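You operate a simulated robot arm through the tools that you are given. There is no shell and no other tool.

You run a simulated robot arm. Do the job below in one go: nothing can be reset, and whatever is moved stays where it is left.

## Task
Pour milk into the steel jug up to 150 ML and whisk it frothy.
Fine: within 30 ML; carton back, balloon whisk in the crock. Set down upright: green milk carton.

Only the result counts: the job must be done as asked and must still hold three seconds after the hand-in. Knocking over, shifting, dropping, spilling or breaking anything else fails it.

## Robot
A 6-joint arm with a two-finger parallel gripper, fixed in place. Base frame: the origin is at the foot of the arm, x ahead of it, y to its left, z up; the work surface is at about z = 0.91. Units: m, degrees, N and s.
With the tool pointing down near the work surface it reaches from about 0.46 to 0.86 m from the base axis. Its first joint turns from -115.0 to 115.0 degrees. Payload 4.2 kg.
The TCP is the grasp point between the finger pads, 0.023 m short of the fingertips. In the tool frame z runs along the fingers and y along their closing line. The gripper opens to 0.094 m. The fingers are 0.038 m wide and 0.01 m thick; the gripper's body (0.054 by 0.096 m) begins 0.039 m behind the TCP.
Orientation is that of the tool frame in the base frame, as a unit quaternion [x, y, z, w]. With the fingers straight down and closing along the base's y, the tool's x points along the base's -x, its y along +y and its z along -z.

## Interface
- The arm moves only by the tool apply_moves. Its argument "deltas" is a list of rows, each an object (a shift or turn left out is 0, a gripper value left out holds the last) with "delta_pos": the shift along the base's x, y, z in units of 50 mm (1.0 is 50 mm), a list of three; "rot": the turn, a rotation vector about the base's x, y, z in units of 8 degrees (1.0 is 8 degrees), a list of three. In form: [{"delta_pos": [x, y, z], "rot": [rx, ry, rz]}, ...]. A call has 1 to 20 rows; each row shifts and turns the commanded pose from where the row before left it. "jaw" is the gripper command, from -1 (shut) to 1 (fully open), values between in proportion, set as the call begins (left out, the last holds). A call with a number of a shift or a turn outside -1 to 1 is refused whole. Each row takes 0.2 s and may step no farther than 0.05 m and 8.6 degrees from the row before; otherwise, or with a gripper value out of range, the whole call is refused. A pose out of reach is approached as far as the arm can. The call stops where the force on the tool passes 40 N (or 10 N more than at its start, if that is more) or the arm is blocked; 0.2 s more then pass. The fingers move at their own pace (about 0.108 m/s each) and stop on an object; they squeeze with about 23 N. The grip force told is the motor's: it shows also when the fingers shut on nothing. Time passes only in rows, and 0.2 s behind the last, so rows that do not move let the fingers close. The reply holds the time, the measured pose of the TCP, the force on the tool along the base axes, the opening and the grip force, in the units named above and with some noise, with the torque about the TCP (base axes, N m) and any sound that the robot's microphone picked up.
- Cameras (640 x 400 px; columns grow to the right, rows downward): "scene" is fixed at [0.2185, -0.499, 1.6294]; the picture's right is [0.89, -0.46, 0.00], its down [-0.22, -0.43, -0.88] and it looks along [0.41, 0.78, -0.48] (base axes); focal length 315 px, centre (320, 200). "wrist" rides on the gripper at [0.086, 0.016, -0.074] in the tool frame; the picture's right is [-0.18, 0.98, 0.00], its down [-0.58, -0.11, -0.81] and it looks along [-0.79, -0.15, 0.59] (tool axes); focal length 243 px, centre (320, 200). There is no depth. A picture from a camera that has moved, and an enlarged one, comes with that camera's place and axes in the base frame and with its lens.
- grab_frame(camera): a new picture of that camera. It takes no simulated time.
- raise_lower(by): slides the trunk up (or, below 0, down) by that many m; the arm rides with it, the base frame stays. It gives what a move gives, with no picture.
- enlarge(camera, box): a new picture of the part [left, top, right, bottom] of that camera's present view, enlarged. It takes no simulated time.
- hand_in(): hands the job in; it is judged then, once.

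Nothing tells you positions but the pictures and the camera data. Unless the task says otherwise, let go and move clear before handing in.

The tools are called after "Call:" as a command line: name --argument value ..., lists and objects as JSON in quotes. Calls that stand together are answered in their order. apply_moves: Moves the arm, as the interface text tells. Its arguments: {"type":"object","properties":{"deltas":{"type":"array"},"jaw":{"type":"number"}},"required":["deltas"]} The other tools are called the same way: raise_lower (by) slides the trunk up or down; grab_frame (camera) takes a picture; enlarge (camera, box) takes an enlarged picture of a part of a camera's view; hand_in () hands the job in.

At the start:

```text
clock: 0.0
tcp_pos: [0.5991, -0.0734, 1.4342]
ee_rot: [0.001, 1.0, 0.0, 0.0]
contact_force: [-0.2, -0.3, 0.1]
torque: [0.03, 0.04, 0.01]
opening: 0.0941
grip_force: 0.1
trunk travel left (down, up): [-0.85, 0.14]
```

scene: 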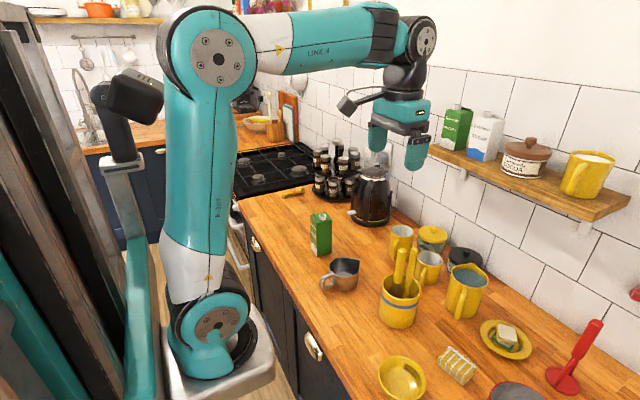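
wrist: 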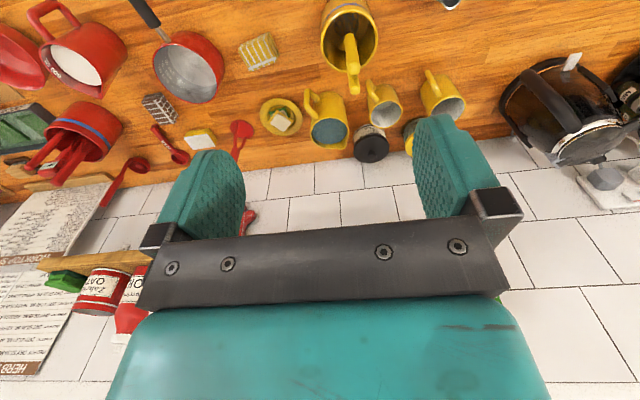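

I see a counter with a steel jug, a green carton beside it, a yellow crock with utensils, and more green and white cartons on a shelf. I'll look closer before moving anything.

Call:
enlarge --camera "scene" --box '[280, 190, 440, 340]'

Call:
enlarge --camera "scene" --box '[360, 220, 520, 340]'

Call:
enlarge --camera "scene" --box '[420, 90, 640, 220]'

Call:
enlarge --camera "scene" --box '[360, 300, 640, 400]'

Call:
enlarge --camera "wrist" --box '[0, 0, 320, 200]'

Call:
enlarge --camera "wrist" --box '[240, 0, 640, 200]'

```text
2.67 times, centred on (360, 265) of scene
camera zoom: at [0.2185, -0.499, 1.6294], right [0.89, -0.46, 0.0], down [-0.22, -0.43, -0.88], along [0.41, 0.78, -0.48], focal length 840 px, centre (213, 27)
```

zoom: 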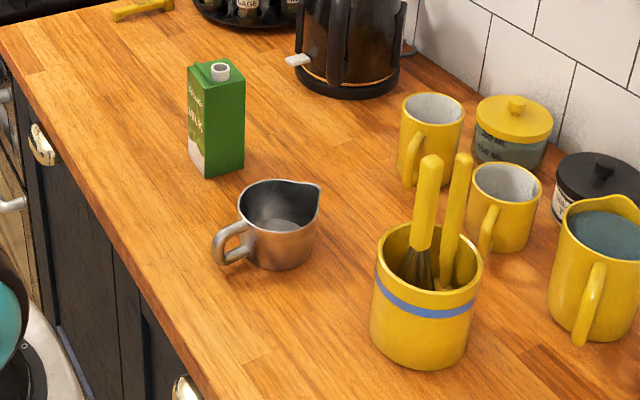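

```text
3.33 times, centred on (440, 280) of scene
camera zoom: at [0.2185, -0.499, 1.6294], right [0.89, -0.46, 0.0], down [-0.22, -0.43, -0.88], along [0.41, 0.78, -0.48], focal length 1050 px, centre (-80, -67)
```

zoom: 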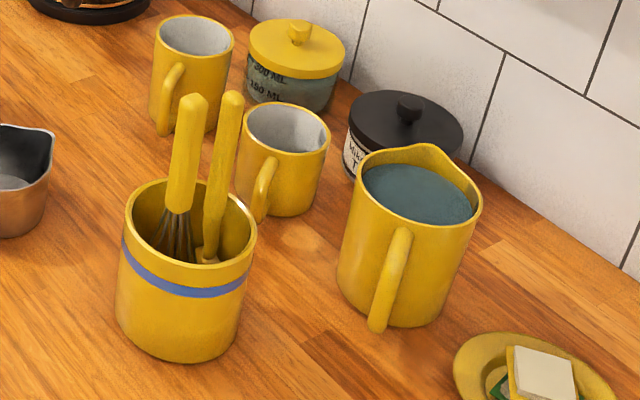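

```text
2.91 times, centred on (530, 155) of scene
camera zoom: at [0.2185, -0.499, 1.6294], right [0.89, -0.46, 0.0], down [-0.22, -0.43, -0.88], along [0.41, 0.78, -0.48], focal length 916 px, centre (-291, 331)
```

zoom: 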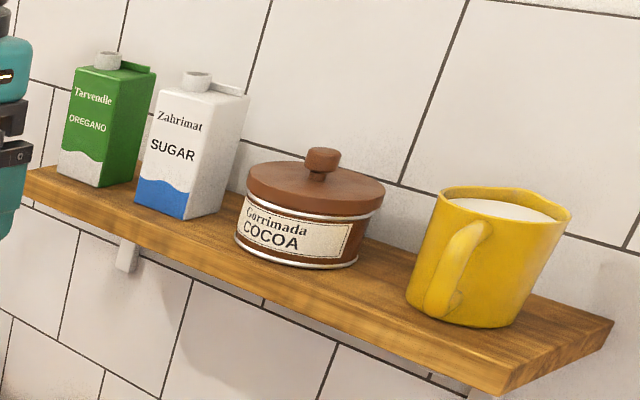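

```text
2.29 times, centred on (500, 350) of scene
camera zoom: at [0.2185, -0.499, 1.6294], right [0.89, -0.46, 0.0], down [-0.22, -0.43, -0.88], along [0.41, 0.78, -0.48], focal length 720 px, centre (-91, -143)
```

zoom: 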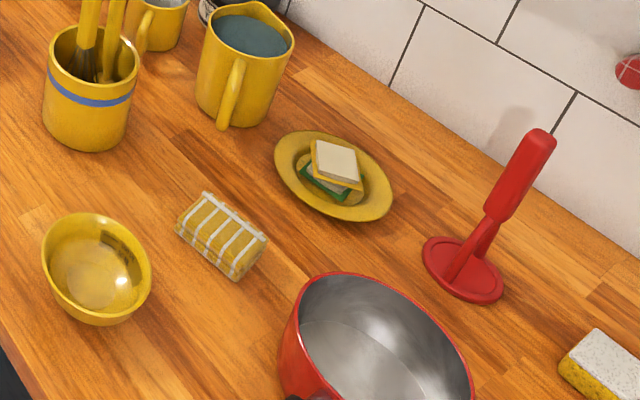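

```text
2.00 times, centred on (160, 100) of wrist
camera zoom: at [0.514, -0.0576, 1.5085], right [0.18, 0.98, 0.0], down [0.58, -0.11, 0.81], along [0.79, -0.15, -0.59], focal length 485 px, centre (640, 400)
```

zoom: 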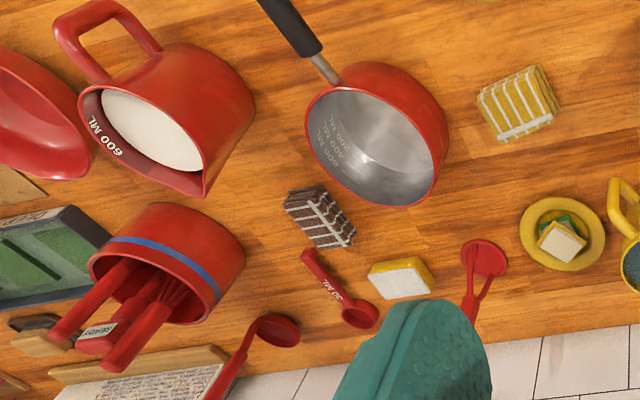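

```text
1.60 times, centred on (440, 100) of wrist
camera zoom: at [0.514, -0.0576, 1.5085], right [0.18, 0.98, 0.0], down [0.58, -0.11, 0.81], along [0.79, -0.15, -0.59], focal length 388 px, centre (128, 360)
```

zoom: 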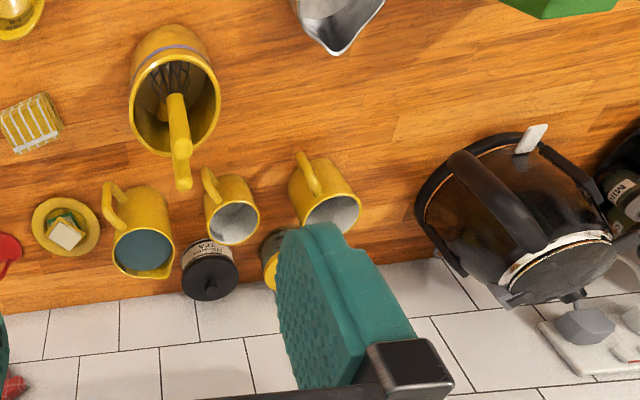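

The milk carton stands at about (0.655, 0.32), the jug at about (0.636, 0.125) and the yellow crock with the whisk at about (0.705, -0.043). I'll move the wrist camera toward the carton and jug to check the sizes and the spout.

Call:
apply_moves --deltas '[{"delta_pos": [-0.37, 0.81, -0.33]}, {"delta_pos": [-0.37, 0.81, -0.33]}, {"delta_pos": [-0.37, 0.81, -0.33]}, {"delta_pos": [-0.37, 0.81, -0.33]}, {"delta_pos": [-0.37, 0.81, -0.33]}, {"delta_pos": [-0.37, 0.81, -0.33]}, {"delta_pos": [-0.37, 0.81, -0.33]}, {"delta_pos": [-0.37, 0.81, -0.33]}]' --jaw 1

Call:
grab_frame --camera "wrist"

Call:
grab_frame --camera "scene"

```text
clock: 1.8
tcp_pos: [0.4493, 0.2471, 1.2988]
ee_rot: [0.001, 1.0, 0.0, 0.0]
contact_force: [-0.3, 0.2, -0.4]
torque: [0.03, 0.02, 0.03]
opening: 0.0939
grip_force: 0.0
trunk travel left (down, up): [-0.85, 0.14]
```

```text
taken
camera wrist: at [0.3644, 0.2636, 1.3728], right [0.19, 0.98, 0.0], down [0.58, -0.11, 0.81], along [0.79, -0.15, -0.59], focal length 243 px, centre (320, 200)
```

wrist: 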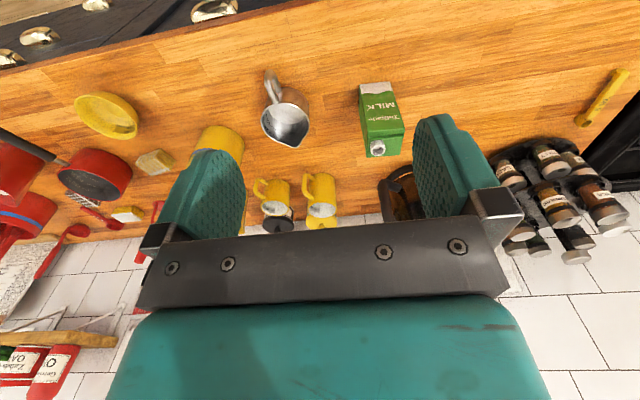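

```text
taken
```

scene: 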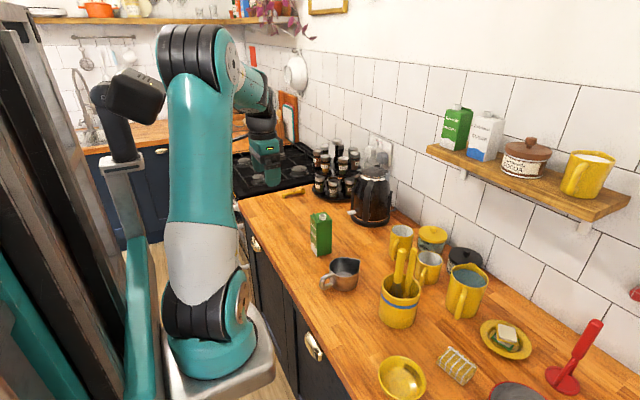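

The carton, jug and crock are all visible from the wrist camera. I'll enlarge them for precise positions.

Call:
enlarge --camera "wrist" --box '[240, 60, 420, 172]'

Call:
enlarge --camera "wrist" --box '[340, 70, 420, 170]'

Call:
enlarge --camera "scene" --box '[300, 205, 370, 295]'

```text
3.56 times, centred on (330, 116) of wrist
camera zoom: at [0.3644, 0.2636, 1.3728], right [0.19, 0.98, 0.0], down [0.58, -0.11, 0.81], along [0.79, -0.15, -0.59], focal length 863 px, centre (284, 499)
```

zoom: 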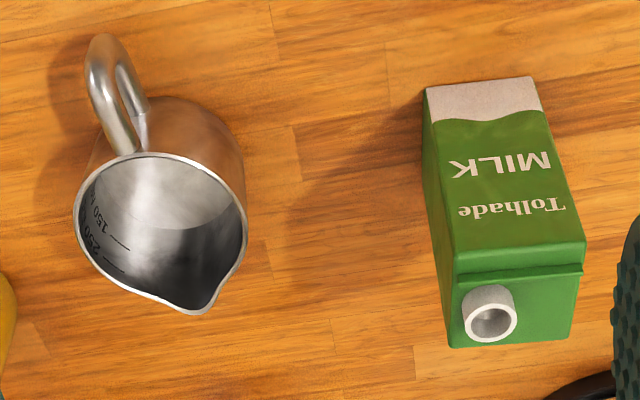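

```text
4.00 times, centred on (380, 120) of wrist
camera zoom: at [0.3644, 0.2636, 1.3728], right [0.19, 0.98, 0.0], down [0.58, -0.11, 0.81], along [0.79, -0.15, -0.59], focal length 970 px, centre (80, 520)
```

zoom: 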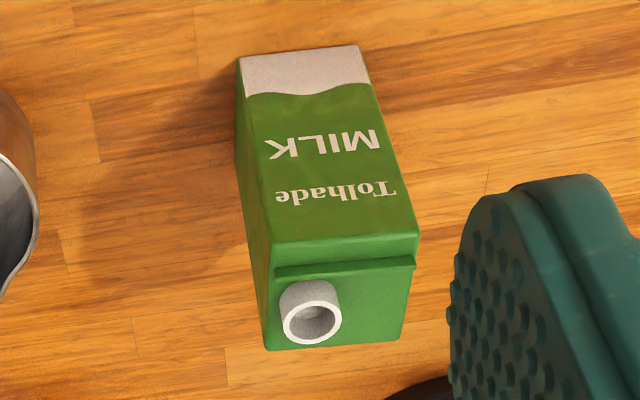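

```text
4.44 times, centred on (335, 250) of scene
camera zoom: at [0.2185, -0.499, 1.6294], right [0.89, -0.46, 0.0], down [-0.22, -0.43, -0.88], along [0.41, 0.78, -0.48], focal length 1400 px, centre (253, -22)
```

zoom: 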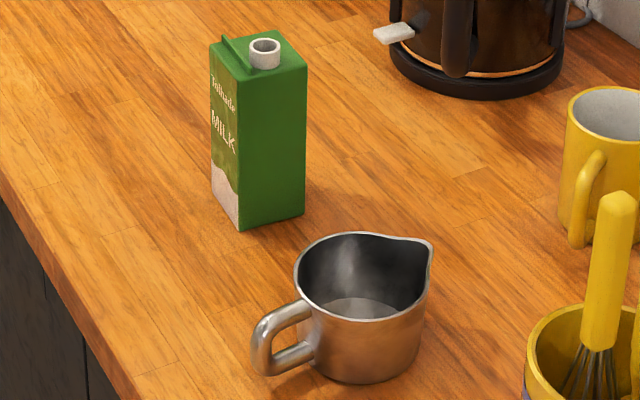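

The carton is about 58 mm square with its centre near (0.654, 0.322), and its spout is on the -y side facing the jug at (0.641, 0.140). I'll flip the tool about vertical so the camera sits above, then tilt it to come at the carton from the side.

Call:
apply_moves --deltas '[{"delta_pos": [0.6, 0.2, 0], "rot": [0, 0, 1]}, {"delta_pos": [0.6, 0.2, 0], "rot": [0, 0, 1]}, {"delta_pos": [0.6, 0.2, 0], "rot": [0, 0, 1]}, {"delta_pos": [0.3, 0.3, 0], "rot": [0, 0, 1]}, {"rot": [0, 0, 1]}, {"rot": [0, 0, 1]}, {"rot": [0, 0, 1]}, {"rot": [0, 0, 1]}, {"rot": [0, 0, 1]}, {"rot": [0, 0, 1]}, {"rot": [0, 0, 1]}, {"rot": [0, 0, 1]}, {"rot": [0, 0, 1]}, {"rot": [0, 0, 1]}, {"rot": [0, 0, 1]}, {"rot": [0, 0, 1]}, {"rot": [0, 0, 1]}, {"rot": [0, 0, 1]}, {"rot": [0, 0, 1]}, {"rot": [0, 0, 1]}]'

```text
clock: 6.0
tcp_pos: [0.5555, 0.2948, 1.3028]
ee_rot: [0.985, -0.173, 0.0, 0.0]
contact_force: [1.0, -0.1, -0.5]
torque: [-0.02, -0.02, -0.04]
opening: 0.0941
grip_force: 0.1
trunk travel left (down, up): [-0.85, 0.14]
```

The flip works. I'll finish it and tilt the tool toward +x.

Call:
apply_moves --deltas '[{"rot": [0, 0, 1]}, {"rot": [0, 0, 1]}, {"rot": [0, 0, 0.5]}, {"rot": [0, -1, 0]}, {"rot": [0, -1, 0]}, {"rot": [0, -1, 0]}, {"rot": [0, -1, 0]}, {"rot": [0, -1, 0]}, {"rot": [0, -1, 0]}, {"rot": [0, -1, 0]}, {"rot": [0, -1, 0]}, {"rot": [0, -0.75, 0]}, {"rot": [0, 0, -0.5]}]'

Call:
grab_frame --camera "scene"

Call:
grab_frame --camera "wrist"

```text
clock: 9.0
tcp_pos: [0.5864, 0.2683, 1.3058]
ee_rot: [0.816, -0.064, 0.573, 0.04]
contact_force: [0.1, 0.2, 1.4]
torque: [-0.01, -0.03, -0.05]
opening: 0.0942
grip_force: 0.1
trunk travel left (down, up): [-0.85, 0.14]
stopped in row 13: the arm was blocked; the commanded pose is now the measured one
```

```text
taken
```

scene: 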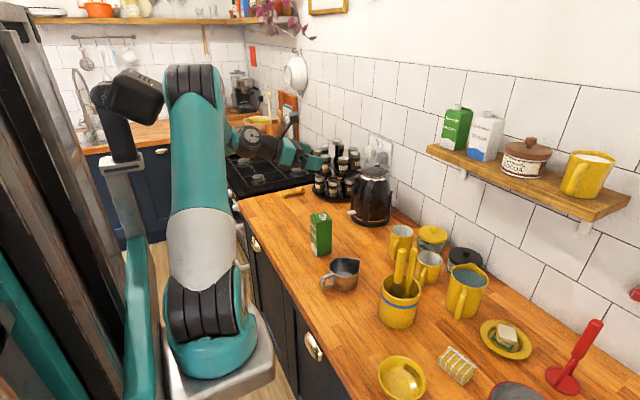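

```text
taken
camera wrist: at [0.545, 0.2568, 1.4127], right [-0.21, -0.96, -0.18], down [-0.93, 0.25, -0.27], along [0.31, 0.11, -0.94], focal length 243 px, centre (320, 200)
```

wrist: 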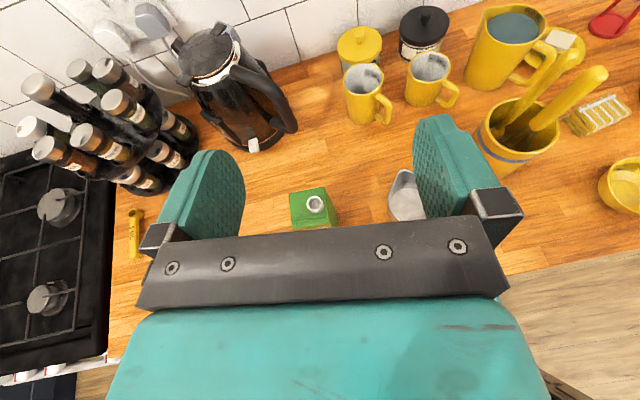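

The arm was blocked because the hand sat too far back. I'll move it out over the carton and plan to come down around it from above.

Call:
apply_moves --deltas '[{"delta_pos": [0.54, 0.54, 0], "rot": [0, 0, 0.3]}, {"delta_pos": [0.54, 0.54, 0], "rot": [0, 0, 0.26]}, {}]'

Call:
grab_frame --camera "wrist"

```text
clock: 9.8
tcp_pos: [0.6393, 0.321, 1.3093]
ee_rot: [0.818, -0.033, 0.574, 0.017]
contact_force: [-0.7, -1.2, 0.7]
torque: [0.02, -0.02, -0.04]
opening: 0.094
grip_force: 0.0
trunk travel left (down, up): [-0.85, 0.14]
```

```text
taken
camera wrist: at [0.5995, 0.3061, 1.4145], right [-0.13, -0.97, -0.18], down [-0.95, 0.18, -0.27], along [0.3, 0.14, -0.94], focal length 243 px, centre (320, 200)
```

wrist: 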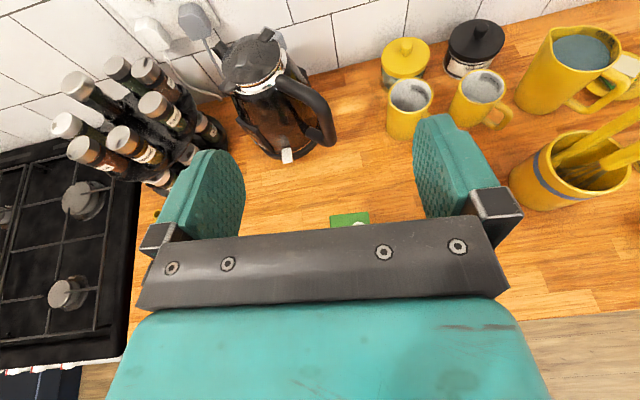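

The carton top lines up as predicted. I'll descend partway and check again.

Call:
apply_moves --deltas '[{"delta_pos": [0, 0, -0.9]}, {"delta_pos": [0, 0, -0.9]}, {"delta_pos": [0, 0, -0.9]}, {"delta_pos": [0, 0, -0.9]}, {"delta_pos": [0, 0, 0]}]'

Call:
grab_frame --camera "wrist"

Call:
enlarge --camera "scene" --box '[210, 130, 390, 290]'

```text
clock: 11.0
tcp_pos: [0.6404, 0.322, 1.1297]
ee_rot: [0.817, -0.034, 0.575, 0.017]
contact_force: [-0.1, -0.7, -0.2]
torque: [0.02, 0.05, 0.0]
opening: 0.0941
grip_force: 0.0
trunk travel left (down, up): [-0.85, 0.14]
```

```text
taken
camera wrist: at [0.6005, 0.308, 1.234], right [-0.13, -0.97, -0.18], down [-0.95, 0.18, -0.27], along [0.3, 0.14, -0.94], focal length 243 px, centre (320, 200)
```

wrist: 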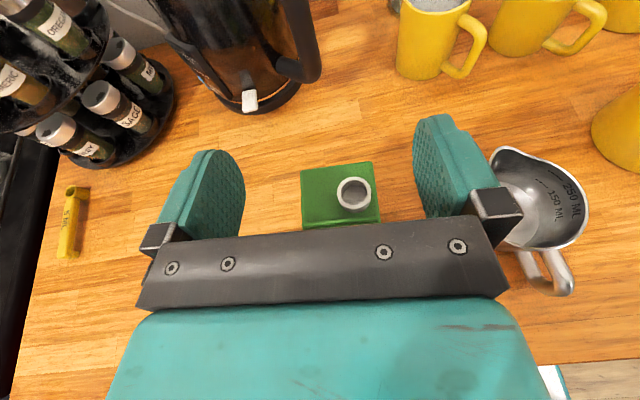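

```text
2.50 times, centred on (300, 210) of scene
camera zoom: at [0.2185, -0.499, 1.6294], right [0.89, -0.46, 0.0], down [-0.22, -0.43, -0.88], along [0.41, 0.78, -0.48], focal length 787 px, centre (370, 175)
```

zoom: 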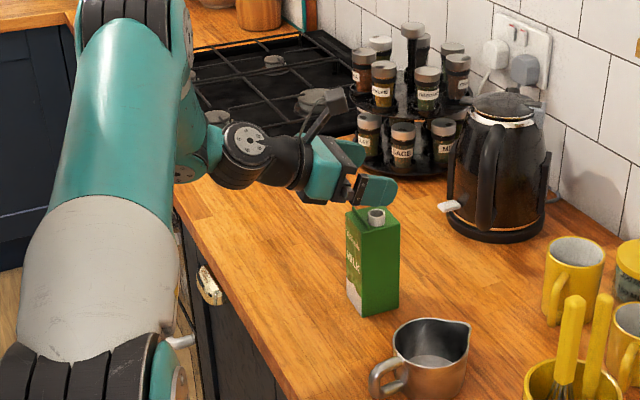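

Alignment is good, so I'll descend around the carton body and close on it.

Call:
apply_moves --deltas '[{"delta_pos": [0, 0, -0.7]}, {"delta_pos": [0, 0, -0.7]}, {"delta_pos": [0, 0, -0.7]}, {"delta_pos": [0, 0, -0.65]}, {}]'

Call:
grab_frame --camera "wrist"

Call:
enlarge --camera "scene" --box '[210, 130, 390, 290]'

```text
clock: 12.2
tcp_pos: [0.6405, 0.3224, 0.9877]
ee_rot: [0.818, -0.033, 0.574, 0.017]
contact_force: [0.5, -0.2, -0.8]
torque: [-0.02, 0.0, 0.02]
opening: 0.094
grip_force: 0.0
trunk travel left (down, up): [-0.85, 0.14]
```

```text
taken
camera wrist: at [0.6004, 0.3081, 1.0928], right [-0.13, -0.97, -0.18], down [-0.95, 0.18, -0.27], along [0.3, 0.14, -0.94], focal length 243 px, centre (320, 200)
```

wrist: 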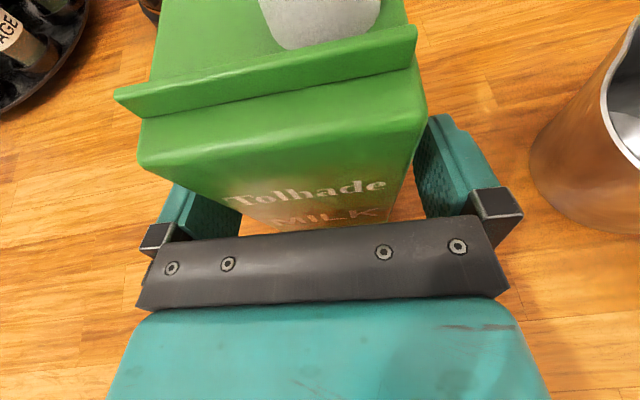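

```text
2.50 times, centred on (300, 210) of scene
camera zoom: at [0.2185, -0.499, 1.6294], right [0.89, -0.46, 0.0], down [-0.22, -0.43, -0.88], along [0.41, 0.78, -0.48], focal length 787 px, centre (370, 175)
```

zoom: 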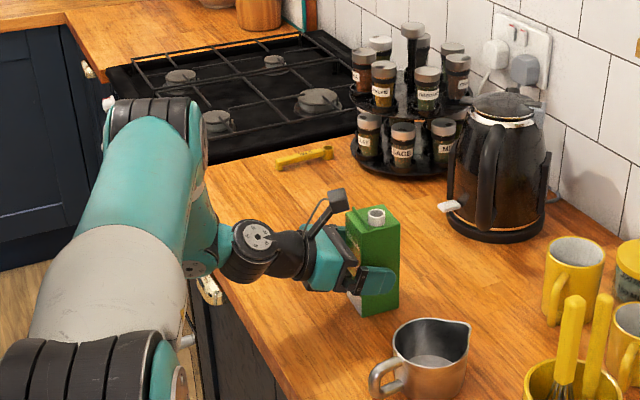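

The fingers straddle the carton mid-body. I'll close the gripper.

Call:
apply_moves --deltas '[{}, {}, {}, {}]' --jaw -1

Call:
apply_moves --deltas '[{"delta_pos": [0, 0, 0.2]}, {"delta_pos": [0, 0, 0.4]}, {"delta_pos": [0, 0, 0.4]}, {}]'

Call:
enlarge --camera "scene" --box '[210, 130, 390, 290]'

```text
clock: 13.2
tcp_pos: [0.6394, 0.3215, 0.9875]
ee_rot: [0.818, -0.033, 0.575, 0.016]
contact_force: [0.0, -1.7, 0.7]
torque: [-0.23, -0.04, -0.02]
opening: 0.0603
grip_force: 23.5
trunk travel left (down, up): [-0.85, 0.14]
```

```text
clock: 14.2
tcp_pos: [0.6408, 0.3207, 1.0399]
ee_rot: [0.818, -0.033, 0.574, 0.016]
contact_force: [0.8, 0.2, -3.9]
torque: [0.01, 0.09, 0.0]
opening: 0.0598
grip_force: 23.2
trunk travel left (down, up): [-0.85, 0.14]
```

```text
2.50 times, centred on (300, 210) of scene
camera zoom: at [0.2185, -0.499, 1.6294], right [0.89, -0.46, 0.0], down [-0.22, -0.43, -0.88], along [0.41, 0.78, -0.48], focal length 787 px, centre (370, 175)
```

zoom: 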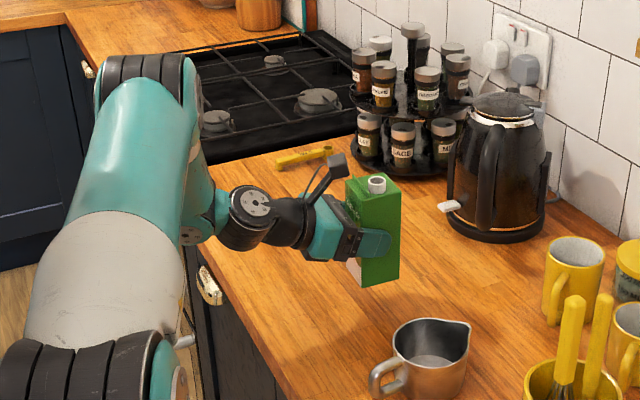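

The carton is held and weighs about 4 N. I'll take several weight readings as a baseline before pouring.

Call:
apply_moves --deltas '[{}]'

Call:
apply_moves --deltas '[{}]'

Call:
apply_moves --deltas '[{}]'

Call:
apply_moves --deltas '[{}]'

Call:
apply_moves --deltas '[{}]'

Call:
apply_moves --deltas '[{}]'

Call:
grab_frame --camera "wrist"

```text
clock: 14.6
tcp_pos: [0.6409, 0.3201, 1.0383]
ee_rot: [0.818, -0.032, 0.574, 0.016]
contact_force: [-0.4, -0.2, -3.8]
torque: [0.0, 0.01, 0.01]
opening: 0.0598
grip_force: 22.7
trunk travel left (down, up): [-0.85, 0.14]
```

```text
clock: 15.0
tcp_pos: [0.6405, 0.3213, 1.0393]
ee_rot: [0.818, -0.032, 0.574, 0.016]
contact_force: [-0.1, 0.1, -3.7]
torque: [-0.01, 0.03, -0.01]
opening: 0.06
grip_force: 22.7
trunk travel left (down, up): [-0.85, 0.14]
```

```text
clock: 15.4
tcp_pos: [0.6398, 0.323, 1.0375]
ee_rot: [0.818, -0.033, 0.574, 0.017]
contact_force: [0.0, -0.9, -3.1]
torque: [0.02, 0.06, 0.01]
opening: 0.0599
grip_force: 23.5
trunk travel left (down, up): [-0.85, 0.14]
```

```text
clock: 15.8
tcp_pos: [0.6402, 0.3217, 1.039]
ee_rot: [0.818, -0.033, 0.574, 0.016]
contact_force: [-0.3, 0.1, -3.0]
torque: [0.02, 0.03, -0.02]
opening: 0.06
grip_force: 23.5
trunk travel left (down, up): [-0.85, 0.14]
```

```text
clock: 16.2
tcp_pos: [0.6412, 0.3211, 1.0393]
ee_rot: [0.818, -0.033, 0.574, 0.017]
contact_force: [-0.5, -0.8, -3.7]
torque: [0.0, 0.03, 0.01]
opening: 0.0597
grip_force: 23.2
trunk travel left (down, up): [-0.85, 0.14]
```

```text
clock: 16.6
tcp_pos: [0.6404, 0.3217, 1.038]
ee_rot: [0.818, -0.033, 0.574, 0.017]
contact_force: [-0.6, 0.7, -3.1]
torque: [0.0, 0.0, 0.01]
opening: 0.0598
grip_force: 23.0
trunk travel left (down, up): [-0.85, 0.14]
```

```text
taken
camera wrist: at [0.6008, 0.3072, 1.1441], right [-0.13, -0.97, -0.18], down [-0.95, 0.18, -0.27], along [0.3, 0.14, -0.94], focal length 243 px, centre (320, 200)
```

wrist: 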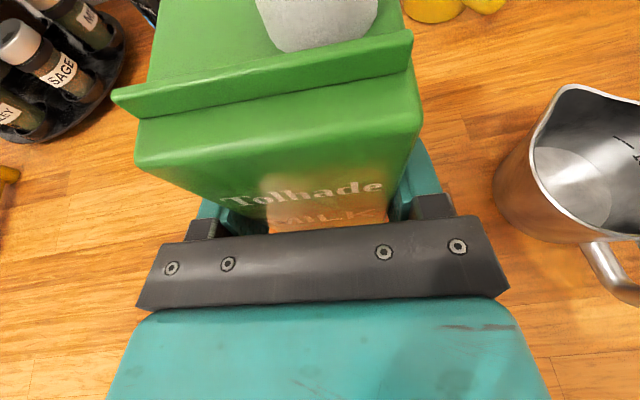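

The baseline weight is about 3.5 N, roughly 350 g. I'll carry the carton beside the jug and tilt it to 56 degrees, which should be just short of pouring.

Call:
apply_moves --deltas '[{"delta_pos": [0, 0, 0.45]}, {"delta_pos": [0, 0, 0.45]}, {"delta_pos": [0, -0.3, 0]}, {"delta_pos": [-0.04, -0.5, 0]}, {"delta_pos": [-0.06, -0.5, 0]}, {"delta_pos": [-0.06, -0.4, 0]}, {}]'

Call:
apply_moves --deltas '[{"rot": [0.8, 0, 0]}, {"rot": [0.8, 0, 0]}, {"rot": [0.8, 0, 0]}, {"rot": [0.8, 0, 0]}, {"rot": [0.8, 0, 0]}, {"rot": [0.8, 0, 0]}, {"rot": [0.7, 0, 0]}, {}]'

Call:
grab_frame --camera "scene"

Call:
grab_frame --camera "wrist"

```text
clock: 18.2
tcp_pos: [0.6347, 0.2364, 1.0844]
ee_rot: [0.818, -0.033, 0.574, 0.016]
contact_force: [0.4, -0.3, -3.2]
torque: [0.0, 0.02, -0.01]
opening: 0.06
grip_force: 23.2
trunk travel left (down, up): [-0.85, 0.14]
```

```text
clock: 20.0
tcp_pos: [0.6326, 0.2362, 1.0842]
ee_rot: [0.764, -0.246, 0.521, -0.29]
contact_force: [-0.2, 0.7, -4.6]
torque: [0.02, 0.04, 0.0]
opening: 0.0597
grip_force: 22.9
trunk travel left (down, up): [-0.85, 0.14]
```

```text
taken
```

scene: 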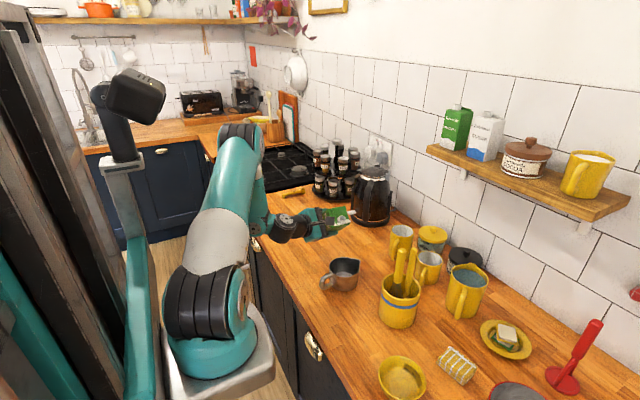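

```text
taken
camera wrist: at [0.5925, 0.1519, 1.1509], right [-0.13, -0.57, -0.81], down [-0.95, 0.32, -0.07], along [0.3, 0.76, -0.58], focal length 243 px, centre (320, 200)
```

wrist: 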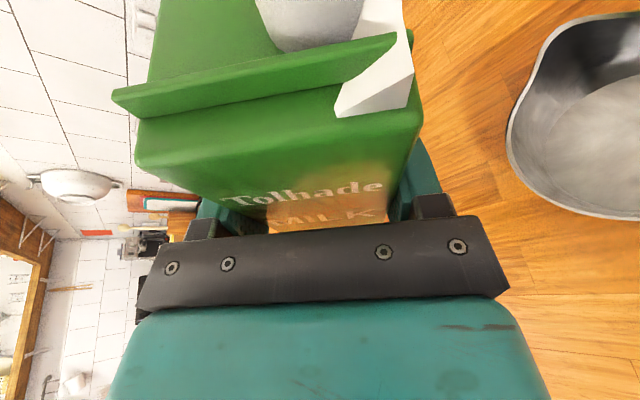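

A white patch is visible near the spout. I'll check it closely before tilting further.

Call:
enlarge --camera "scene" --box '[270, 180, 400, 300]'

Call:
enlarge --camera "wrist" --box '[200, 0, 640, 240]'

Call:
enlarge --camera "scene" --box '[310, 195, 370, 235]'

```text
3.33 times, centred on (335, 240) of scene
camera zoom: at [0.2185, -0.499, 1.6294], right [0.89, -0.46, 0.0], down [-0.22, -0.43, -0.88], along [0.41, 0.78, -0.48], focal length 1050 px, centre (270, 67)
```

zoom: 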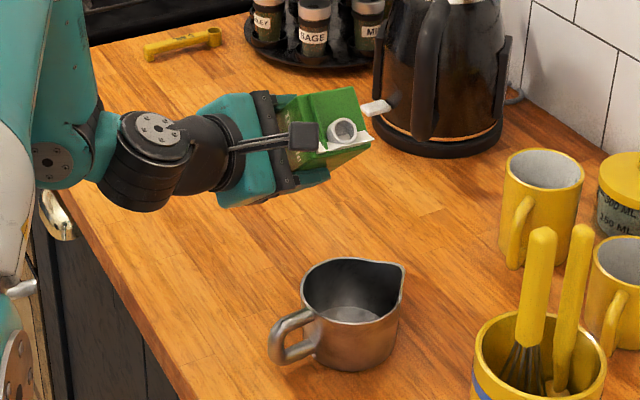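

```text
1.45 times, centred on (420, 120) of wrist
camera zoom: at [0.5925, 0.1519, 1.1509], right [-0.13, -0.57, -0.81], down [-0.95, 0.32, -0.07], along [0.3, 0.76, -0.58], focal length 353 px, centre (174, 316)
```

zoom: 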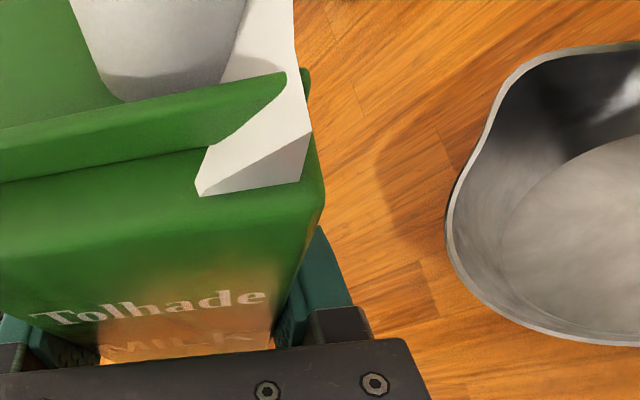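

```text
10.00 times, centred on (340, 215) of scene
camera zoom: at [0.2185, -0.499, 1.6294], right [0.89, -0.46, 0.0], down [-0.22, -0.43, -0.88], along [0.41, 0.78, -0.48], focal length 3149 px, centre (120, 50)
```

zoom: 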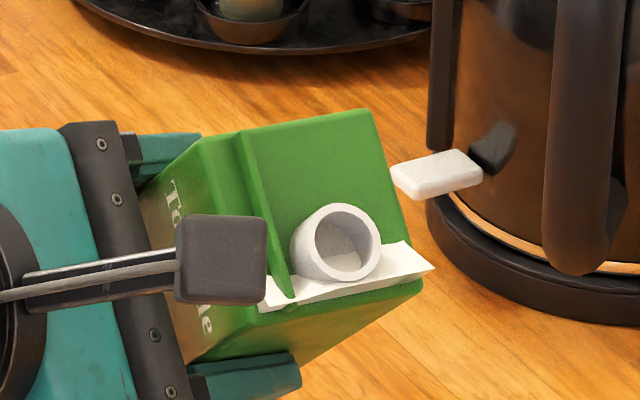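

The white patch is the milk surface drawn through the shell, and nothing has poured yet. The spout measures at (0.641, 0.164, 1.136), as predicted. I'll move it lower and toward the jug centre, then tilt in small steps.

Call:
apply_moves --deltas '[{"delta_pos": [0, -0.08, -0.3]}, {"delta_pos": [0, -0.08, -0.3]}, {}]'

Call:
apply_moves --deltas '[{"rot": [0.5, 0, 0]}]'

Call:
enlarge --camera "scene" --box '[290, 190, 390, 300]'

Call:
grab_frame --camera "wrist"

```text
clock: 20.8
tcp_pos: [0.6309, 0.2281, 1.0542]
ee_rot: [0.764, -0.246, 0.52, -0.292]
contact_force: [0.3, 0.4, -3.6]
torque: [0.0, 0.02, -0.02]
opening: 0.06
grip_force: 23.4
trunk travel left (down, up): [-0.85, 0.14]
```

```text
clock: 21.2
tcp_pos: [0.6312, 0.2286, 1.0546]
ee_rot: [0.754, -0.263, 0.511, -0.318]
contact_force: [0.2, 0.5, -3.3]
torque: [-0.02, 0.05, 0.02]
opening: 0.0597
grip_force: 23.4
trunk travel left (down, up): [-0.85, 0.14]
```

```text
3.64 times, centred on (340, 245) of scene
camera zoom: at [0.2185, -0.499, 1.6294], right [0.89, -0.46, 0.0], down [-0.22, -0.43, -0.88], along [0.41, 0.78, -0.48], focal length 1145 px, centre (247, 36)
```

zoom: 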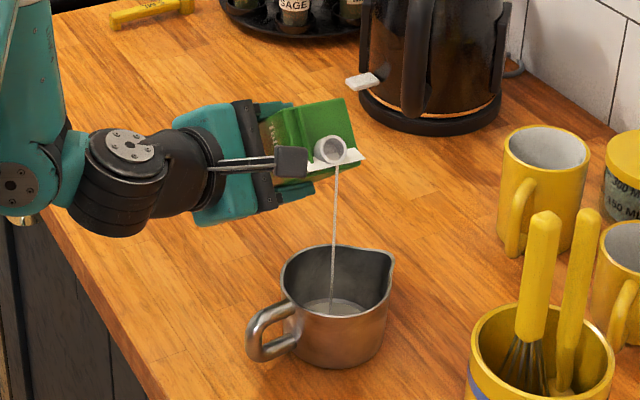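

```text
taken
camera wrist: at [0.5919, 0.1397, 1.1143], right [-0.13, -0.51, -0.85], down [-0.95, 0.32, -0.05], along [0.3, 0.79, -0.53], focal length 243 px, centre (320, 200)
```

wrist: 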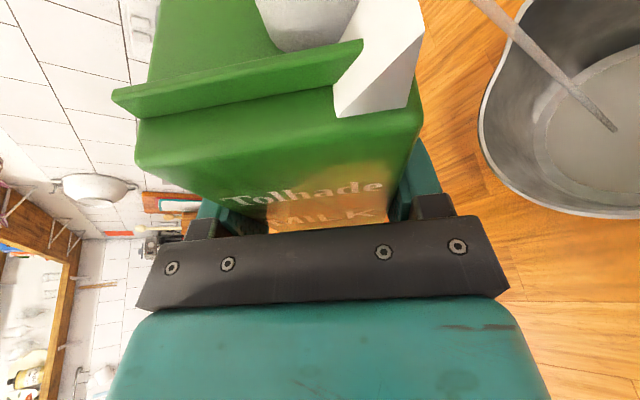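

A thin stream is falling straight into the jug. I'll hold here and watch the level.

Call:
apply_moves --deltas '[{}, {}, {}, {}]'

Call:
enlarge --camera "scene" --box '[310, 210, 370, 300]'

```text
clock: 22.2
tcp_pos: [0.6315, 0.2291, 1.0536]
ee_rot: [0.754, -0.263, 0.511, -0.319]
contact_force: [0.2, 0.7, -4.2]
torque: [-0.03, 0.03, -0.02]
opening: 0.0598
grip_force: 22.9
trunk travel left (down, up): [-0.85, 0.14]
```

```text
4.44 times, centred on (340, 255) of scene
camera zoom: at [0.2185, -0.499, 1.6294], right [0.89, -0.46, 0.0], down [-0.22, -0.43, -0.88], along [0.41, 0.78, -0.48], focal length 1400 px, centre (231, -44)
```

zoom: 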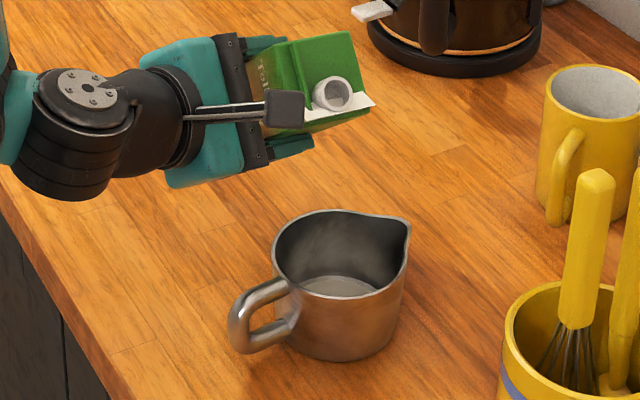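

The stream stopped on its own, so the poured volume depends on the tilt and is easy to control. I'll tilt another 8 degrees in steps.

Call:
apply_moves --deltas '[{"rot": [0.5, 0, 0]}, {}, {}, {}]'

Call:
enlarge --camera "scene" --box '[310, 210, 370, 300]'

Call:
apply_moves --deltas '[{"rot": [0.5, 0, 0]}, {}, {}, {}]'

Call:
enlarge --camera "scene" --box '[310, 210, 370, 300]'

Call:
enlarge --camera "wrist" --box '[320, 0, 640, 240]'

```text
clock: 23.2
tcp_pos: [0.6322, 0.2293, 1.0548]
ee_rot: [0.742, -0.282, 0.502, -0.344]
contact_force: [-0.2, -0.5, -3.4]
torque: [-0.05, 0.01, 0.02]
opening: 0.0598
grip_force: 23.2
trunk travel left (down, up): [-0.85, 0.14]
```

```text
4.44 times, centred on (340, 255) of scene
camera zoom: at [0.2185, -0.499, 1.6294], right [0.89, -0.46, 0.0], down [-0.22, -0.43, -0.88], along [0.41, 0.78, -0.48], focal length 1400 px, centre (231, -44)
```

zoom: 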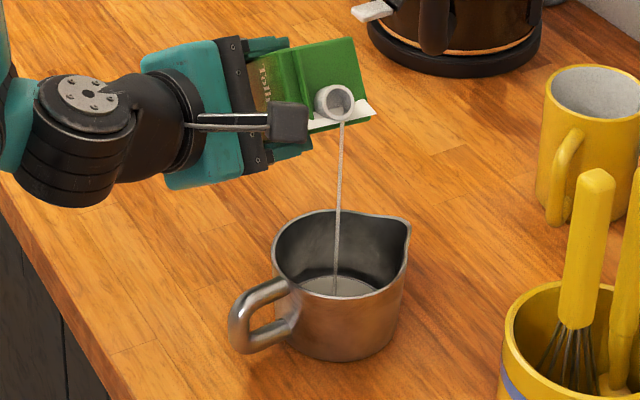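

```text
clock: 24.2
tcp_pos: [0.6318, 0.228, 1.0563]
ee_rot: [0.73, -0.299, 0.492, -0.37]
contact_force: [-0.6, 0.6, -2.9]
torque: [-0.02, 0.05, -0.04]
opening: 0.0599
grip_force: 23.0
trunk travel left (down, up): [-0.85, 0.14]
```

```text
4.44 times, centred on (340, 255) of scene
camera zoom: at [0.2185, -0.499, 1.6294], right [0.89, -0.46, 0.0], down [-0.22, -0.43, -0.88], along [0.41, 0.78, -0.48], focal length 1400 px, centre (231, -44)
```

zoom: 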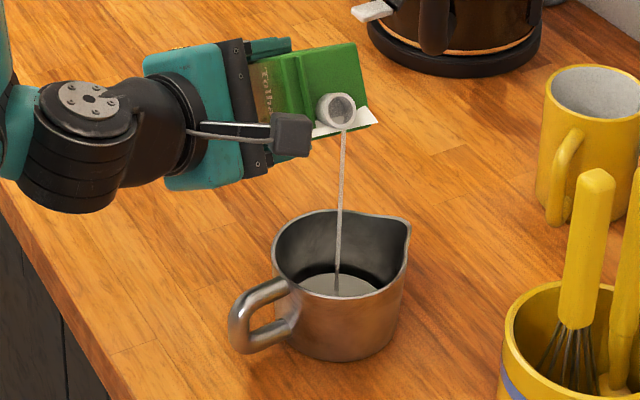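

```text
1.67 times, centred on (480, 120) of wrist
camera zoom: at [0.5919, 0.132, 1.1016], right [-0.13, -0.39, -0.91], down [-0.95, 0.33, 0.0], along [0.3, 0.86, -0.41], focal length 404 px, centre (53, 333)
```

zoom: 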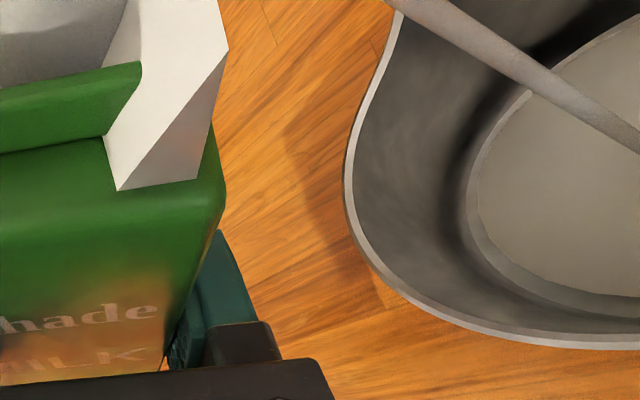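

The level is rising slowly. I'll hold until the flow stops at this tilt.

Call:
apply_moves --deltas '[{}, {}, {}, {}]'

Call:
enlarge --camera "scene" --box '[310, 210, 370, 300]'

Call:
apply_moves --deltas '[{}, {}, {}, {}]'

Call:
enlarge --camera "scene" --box '[310, 210, 370, 300]'

```text
clock: 25.2
tcp_pos: [0.6325, 0.2284, 1.0548]
ee_rot: [0.73, -0.298, 0.492, -0.369]
contact_force: [-0.1, -0.1, -3.5]
torque: [0.0, 0.02, 0.02]
opening: 0.0597
grip_force: 23.0
trunk travel left (down, up): [-0.85, 0.14]
```

```text
4.44 times, centred on (340, 255) of scene
camera zoom: at [0.2185, -0.499, 1.6294], right [0.89, -0.46, 0.0], down [-0.22, -0.43, -0.88], along [0.41, 0.78, -0.48], focal length 1400 px, centre (231, -44)
```

zoom: 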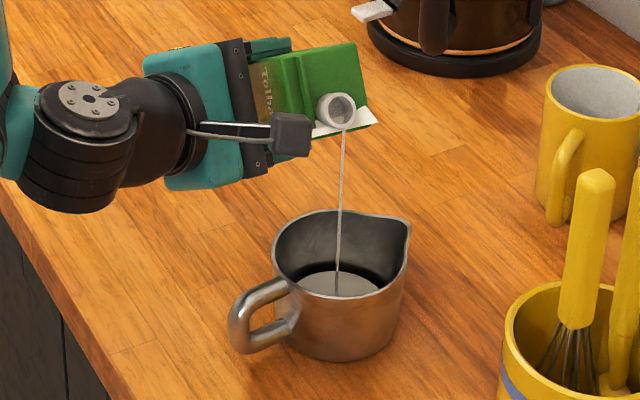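

```text
clock: 26.2
tcp_pos: [0.6313, 0.2283, 1.0546]
ee_rot: [0.73, -0.298, 0.492, -0.37]
contact_force: [0.0, 0.5, -4.6]
torque: [0.0, 0.03, -0.01]
opening: 0.0598
grip_force: 23.1
trunk travel left (down, up): [-0.85, 0.14]
```

```text
4.44 times, centred on (340, 255) of scene
camera zoom: at [0.2185, -0.499, 1.6294], right [0.89, -0.46, 0.0], down [-0.22, -0.43, -0.88], along [0.41, 0.78, -0.48], focal length 1400 px, centre (231, -44)
```

zoom: 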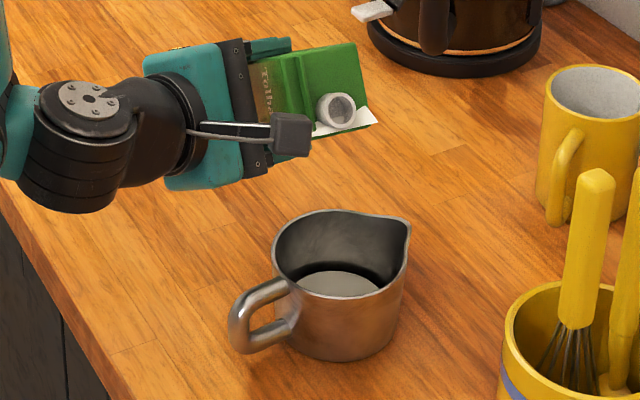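

The flow stopped at 56 degrees. I'll tilt to 64 and wait.

Call:
apply_moves --deltas '[{"rot": [0.5, 0, 0]}, {}, {"rot": [0.5, 0, 0]}, {}, {}, {}, {}, {}, {}, {}]'

Call:
enlarge --camera "scene" --box '[310, 210, 370, 300]'

Call:
apply_moves --deltas '[{}, {}, {}, {}, {}]'

Call:
enlarge --camera "scene" --box '[310, 210, 370, 300]'

```text
clock: 28.4
tcp_pos: [0.6323, 0.2287, 1.0539]
ee_rot: [0.701, -0.333, 0.47, -0.42]
contact_force: [1.1, -0.3, -4.3]
torque: [0.04, 0.05, -0.03]
opening: 0.06
grip_force: 22.6
trunk travel left (down, up): [-0.85, 0.14]
```

```text
4.44 times, centred on (340, 255) of scene
camera zoom: at [0.2185, -0.499, 1.6294], right [0.89, -0.46, 0.0], down [-0.22, -0.43, -0.88], along [0.41, 0.78, -0.48], focal length 1400 px, centre (231, -44)
```

zoom: 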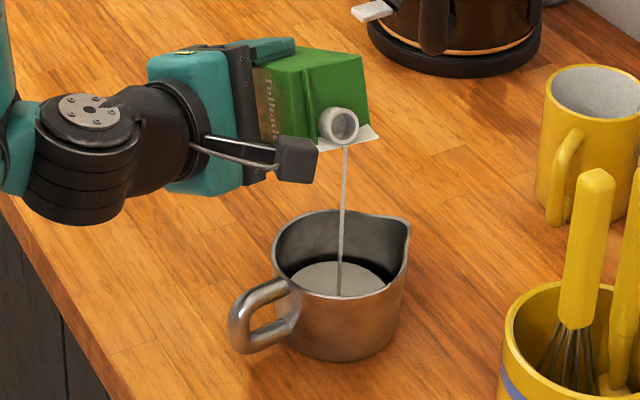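

```text
clock: 29.6
tcp_pos: [0.631, 0.2283, 1.0555]
ee_rot: [0.702, -0.332, 0.47, -0.419]
contact_force: [-1.0, 0.2, -3.0]
torque: [-0.01, 0.05, -0.02]
opening: 0.0598
grip_force: 23.0
trunk travel left (down, up): [-0.85, 0.14]
```

```text
4.44 times, centred on (340, 255) of scene
camera zoom: at [0.2185, -0.499, 1.6294], right [0.89, -0.46, 0.0], down [-0.22, -0.43, -0.88], along [0.41, 0.78, -0.48], focal length 1400 px, centre (231, -44)
```

zoom: 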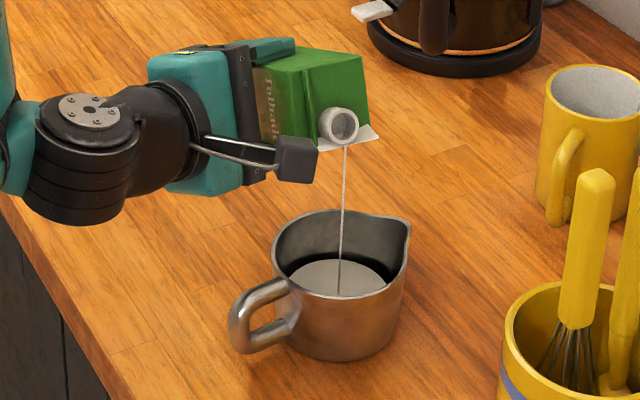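

By my estimate there is about 100 ml in the jug, with the milk surface at z ≈ 0.932. The 150 mark works out at z ≈ 0.942. I'll let the flow finish, then add about 4 degrees.

Call:
apply_moves --deltas '[{}, {}, {}, {}, {}]'

Call:
enlarge --camera "scene" --box '[310, 210, 370, 300]'

Call:
apply_moves --deltas '[{"rot": [0.5, 0, 0]}, {}, {}, {}, {}, {}, {}, {}, {}, {}]'

Call:
enlarge --camera "scene" --box '[310, 210, 370, 300]'

```text
clock: 30.8
tcp_pos: [0.6329, 0.2275, 1.0538]
ee_rot: [0.702, -0.332, 0.471, -0.42]
contact_force: [0.3, -0.1, -3.2]
torque: [-0.02, 0.01, 0.01]
opening: 0.0598
grip_force: 23.0
trunk travel left (down, up): [-0.85, 0.14]
```

```text
4.44 times, centred on (340, 255) of scene
camera zoom: at [0.2185, -0.499, 1.6294], right [0.89, -0.46, 0.0], down [-0.22, -0.43, -0.88], along [0.41, 0.78, -0.48], focal length 1400 px, centre (231, -44)
```

zoom: 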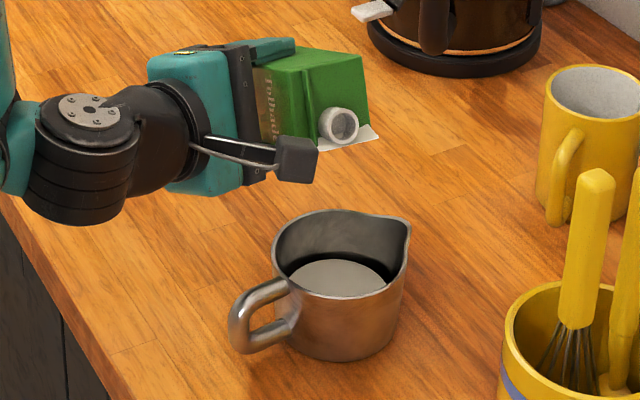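

```text
clock: 33.0
tcp_pos: [0.6337, 0.2275, 1.0554]
ee_rot: [0.687, -0.349, 0.458, -0.443]
contact_force: [-0.5, -0.2, -2.4]
torque: [-0.01, 0.06, 0.03]
opening: 0.0599
grip_force: 23.1
trunk travel left (down, up): [-0.85, 0.14]
```

```text
4.44 times, centred on (340, 255) of scene
camera zoom: at [0.2185, -0.499, 1.6294], right [0.89, -0.46, 0.0], down [-0.22, -0.43, -0.88], along [0.41, 0.78, -0.48], focal length 1400 px, centre (231, -44)
```

zoom: 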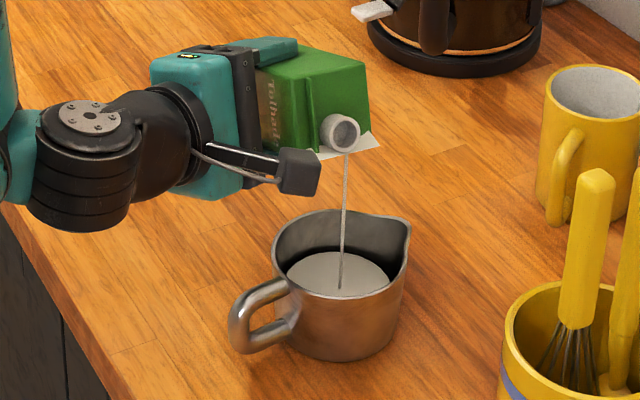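

The back edge of the milk is near the target level. I'll let the flow finish and check.

Call:
apply_moves --deltas '[{}, {}, {}]'

Call:
enlarge --camera "scene" --box '[320, 245, 370, 295]'

```text
clock: 33.8
tcp_pos: [0.6338, 0.2282, 1.0552]
ee_rot: [0.688, -0.348, 0.458, -0.443]
contact_force: [0.5, -0.9, -3.4]
torque: [0.01, 0.01, 0.03]
opening: 0.0599
grip_force: 23.2
trunk travel left (down, up): [-0.85, 0.14]
```

```text
8.00 times, centred on (345, 270) of scene
camera zoom: at [0.2185, -0.499, 1.6294], right [0.89, -0.46, 0.0], down [-0.22, -0.43, -0.88], along [0.41, 0.78, -0.48], focal length 2519 px, centre (120, -360)
```

zoom: 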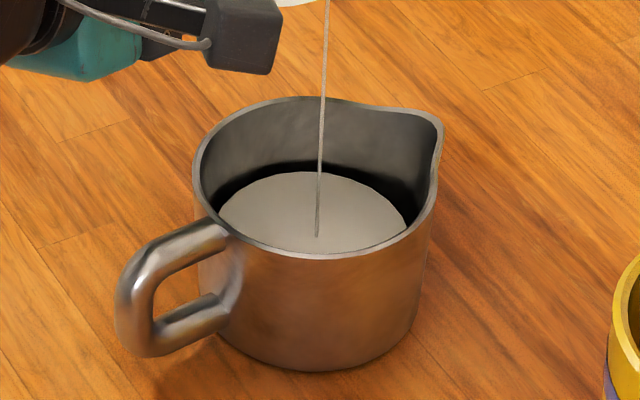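

The surface is about at the 150 mark. I'll tilt back upright now and inspect the marks with the wrist camera.

Call:
apply_moves --deltas '[{"rot": [-1, 0, 0]}, {"rot": [-1, 0, 0]}, {"rot": [-1, 0, 0]}, {"rot": [-1, 0, 0]}, {"rot": [-1, 0, 0], "delta_pos": [0, 0, 0.2]}, {"rot": [-1, 0, 0], "delta_pos": [0, 0, 0.2]}, {"rot": [-1, 0, 0], "delta_pos": [0, 0, 0.2]}, {"rot": [-1, 0, 0], "delta_pos": [0, 0, 0.2]}, {"rot": [-0.5, 0, 0], "delta_pos": [0, 0, 0.2]}, {}]'

Call:
apply_moves --deltas '[{"delta_pos": [0, 0.4, 0.2]}, {"delta_pos": [0, 0.5, 0.2]}, {"delta_pos": [0.06, 0.5, 0]}, {"delta_pos": [0.07, 0.45, 0]}, {}]'

Call:
grab_frame --camera "wrist"

Call:
enlarge --camera "scene" --box '[270, 180, 390, 300]'

```text
clock: 36.0
tcp_pos: [0.632, 0.2291, 1.1056]
ee_rot: [0.818, -0.032, 0.574, 0.016]
contact_force: [0.8, -1.7, -4.2]
torque: [-0.01, 0.03, 0.05]
opening: 0.06
grip_force: 23.0
trunk travel left (down, up): [-0.85, 0.14]
```

```text
clock: 37.2
tcp_pos: [0.6384, 0.3213, 1.1246]
ee_rot: [0.818, -0.032, 0.574, 0.016]
contact_force: [0.9, 0.6, -4.2]
torque: [-0.01, 0.06, 0.02]
opening: 0.0596
grip_force: 22.5
trunk travel left (down, up): [-0.85, 0.14]
```

```text
taken
camera wrist: at [0.598, 0.3071, 1.2309], right [-0.13, -0.97, -0.18], down [-0.95, 0.18, -0.27], along [0.3, 0.14, -0.94], focal length 243 px, centre (320, 200)
```

wrist: 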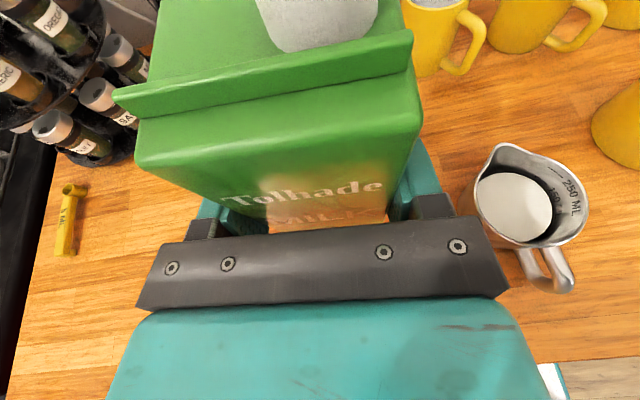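

```text
3.33 times, centred on (330, 240) of scene
camera zoom: at [0.2185, -0.499, 1.6294], right [0.89, -0.46, 0.0], down [-0.22, -0.43, -0.88], along [0.41, 0.78, -0.48], focal length 1050 px, centre (287, 67)
```

zoom: 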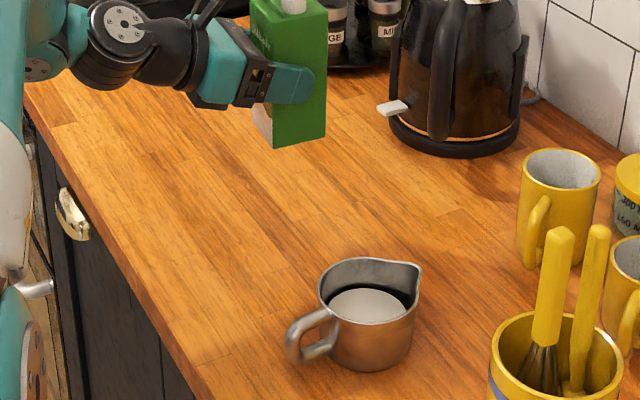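

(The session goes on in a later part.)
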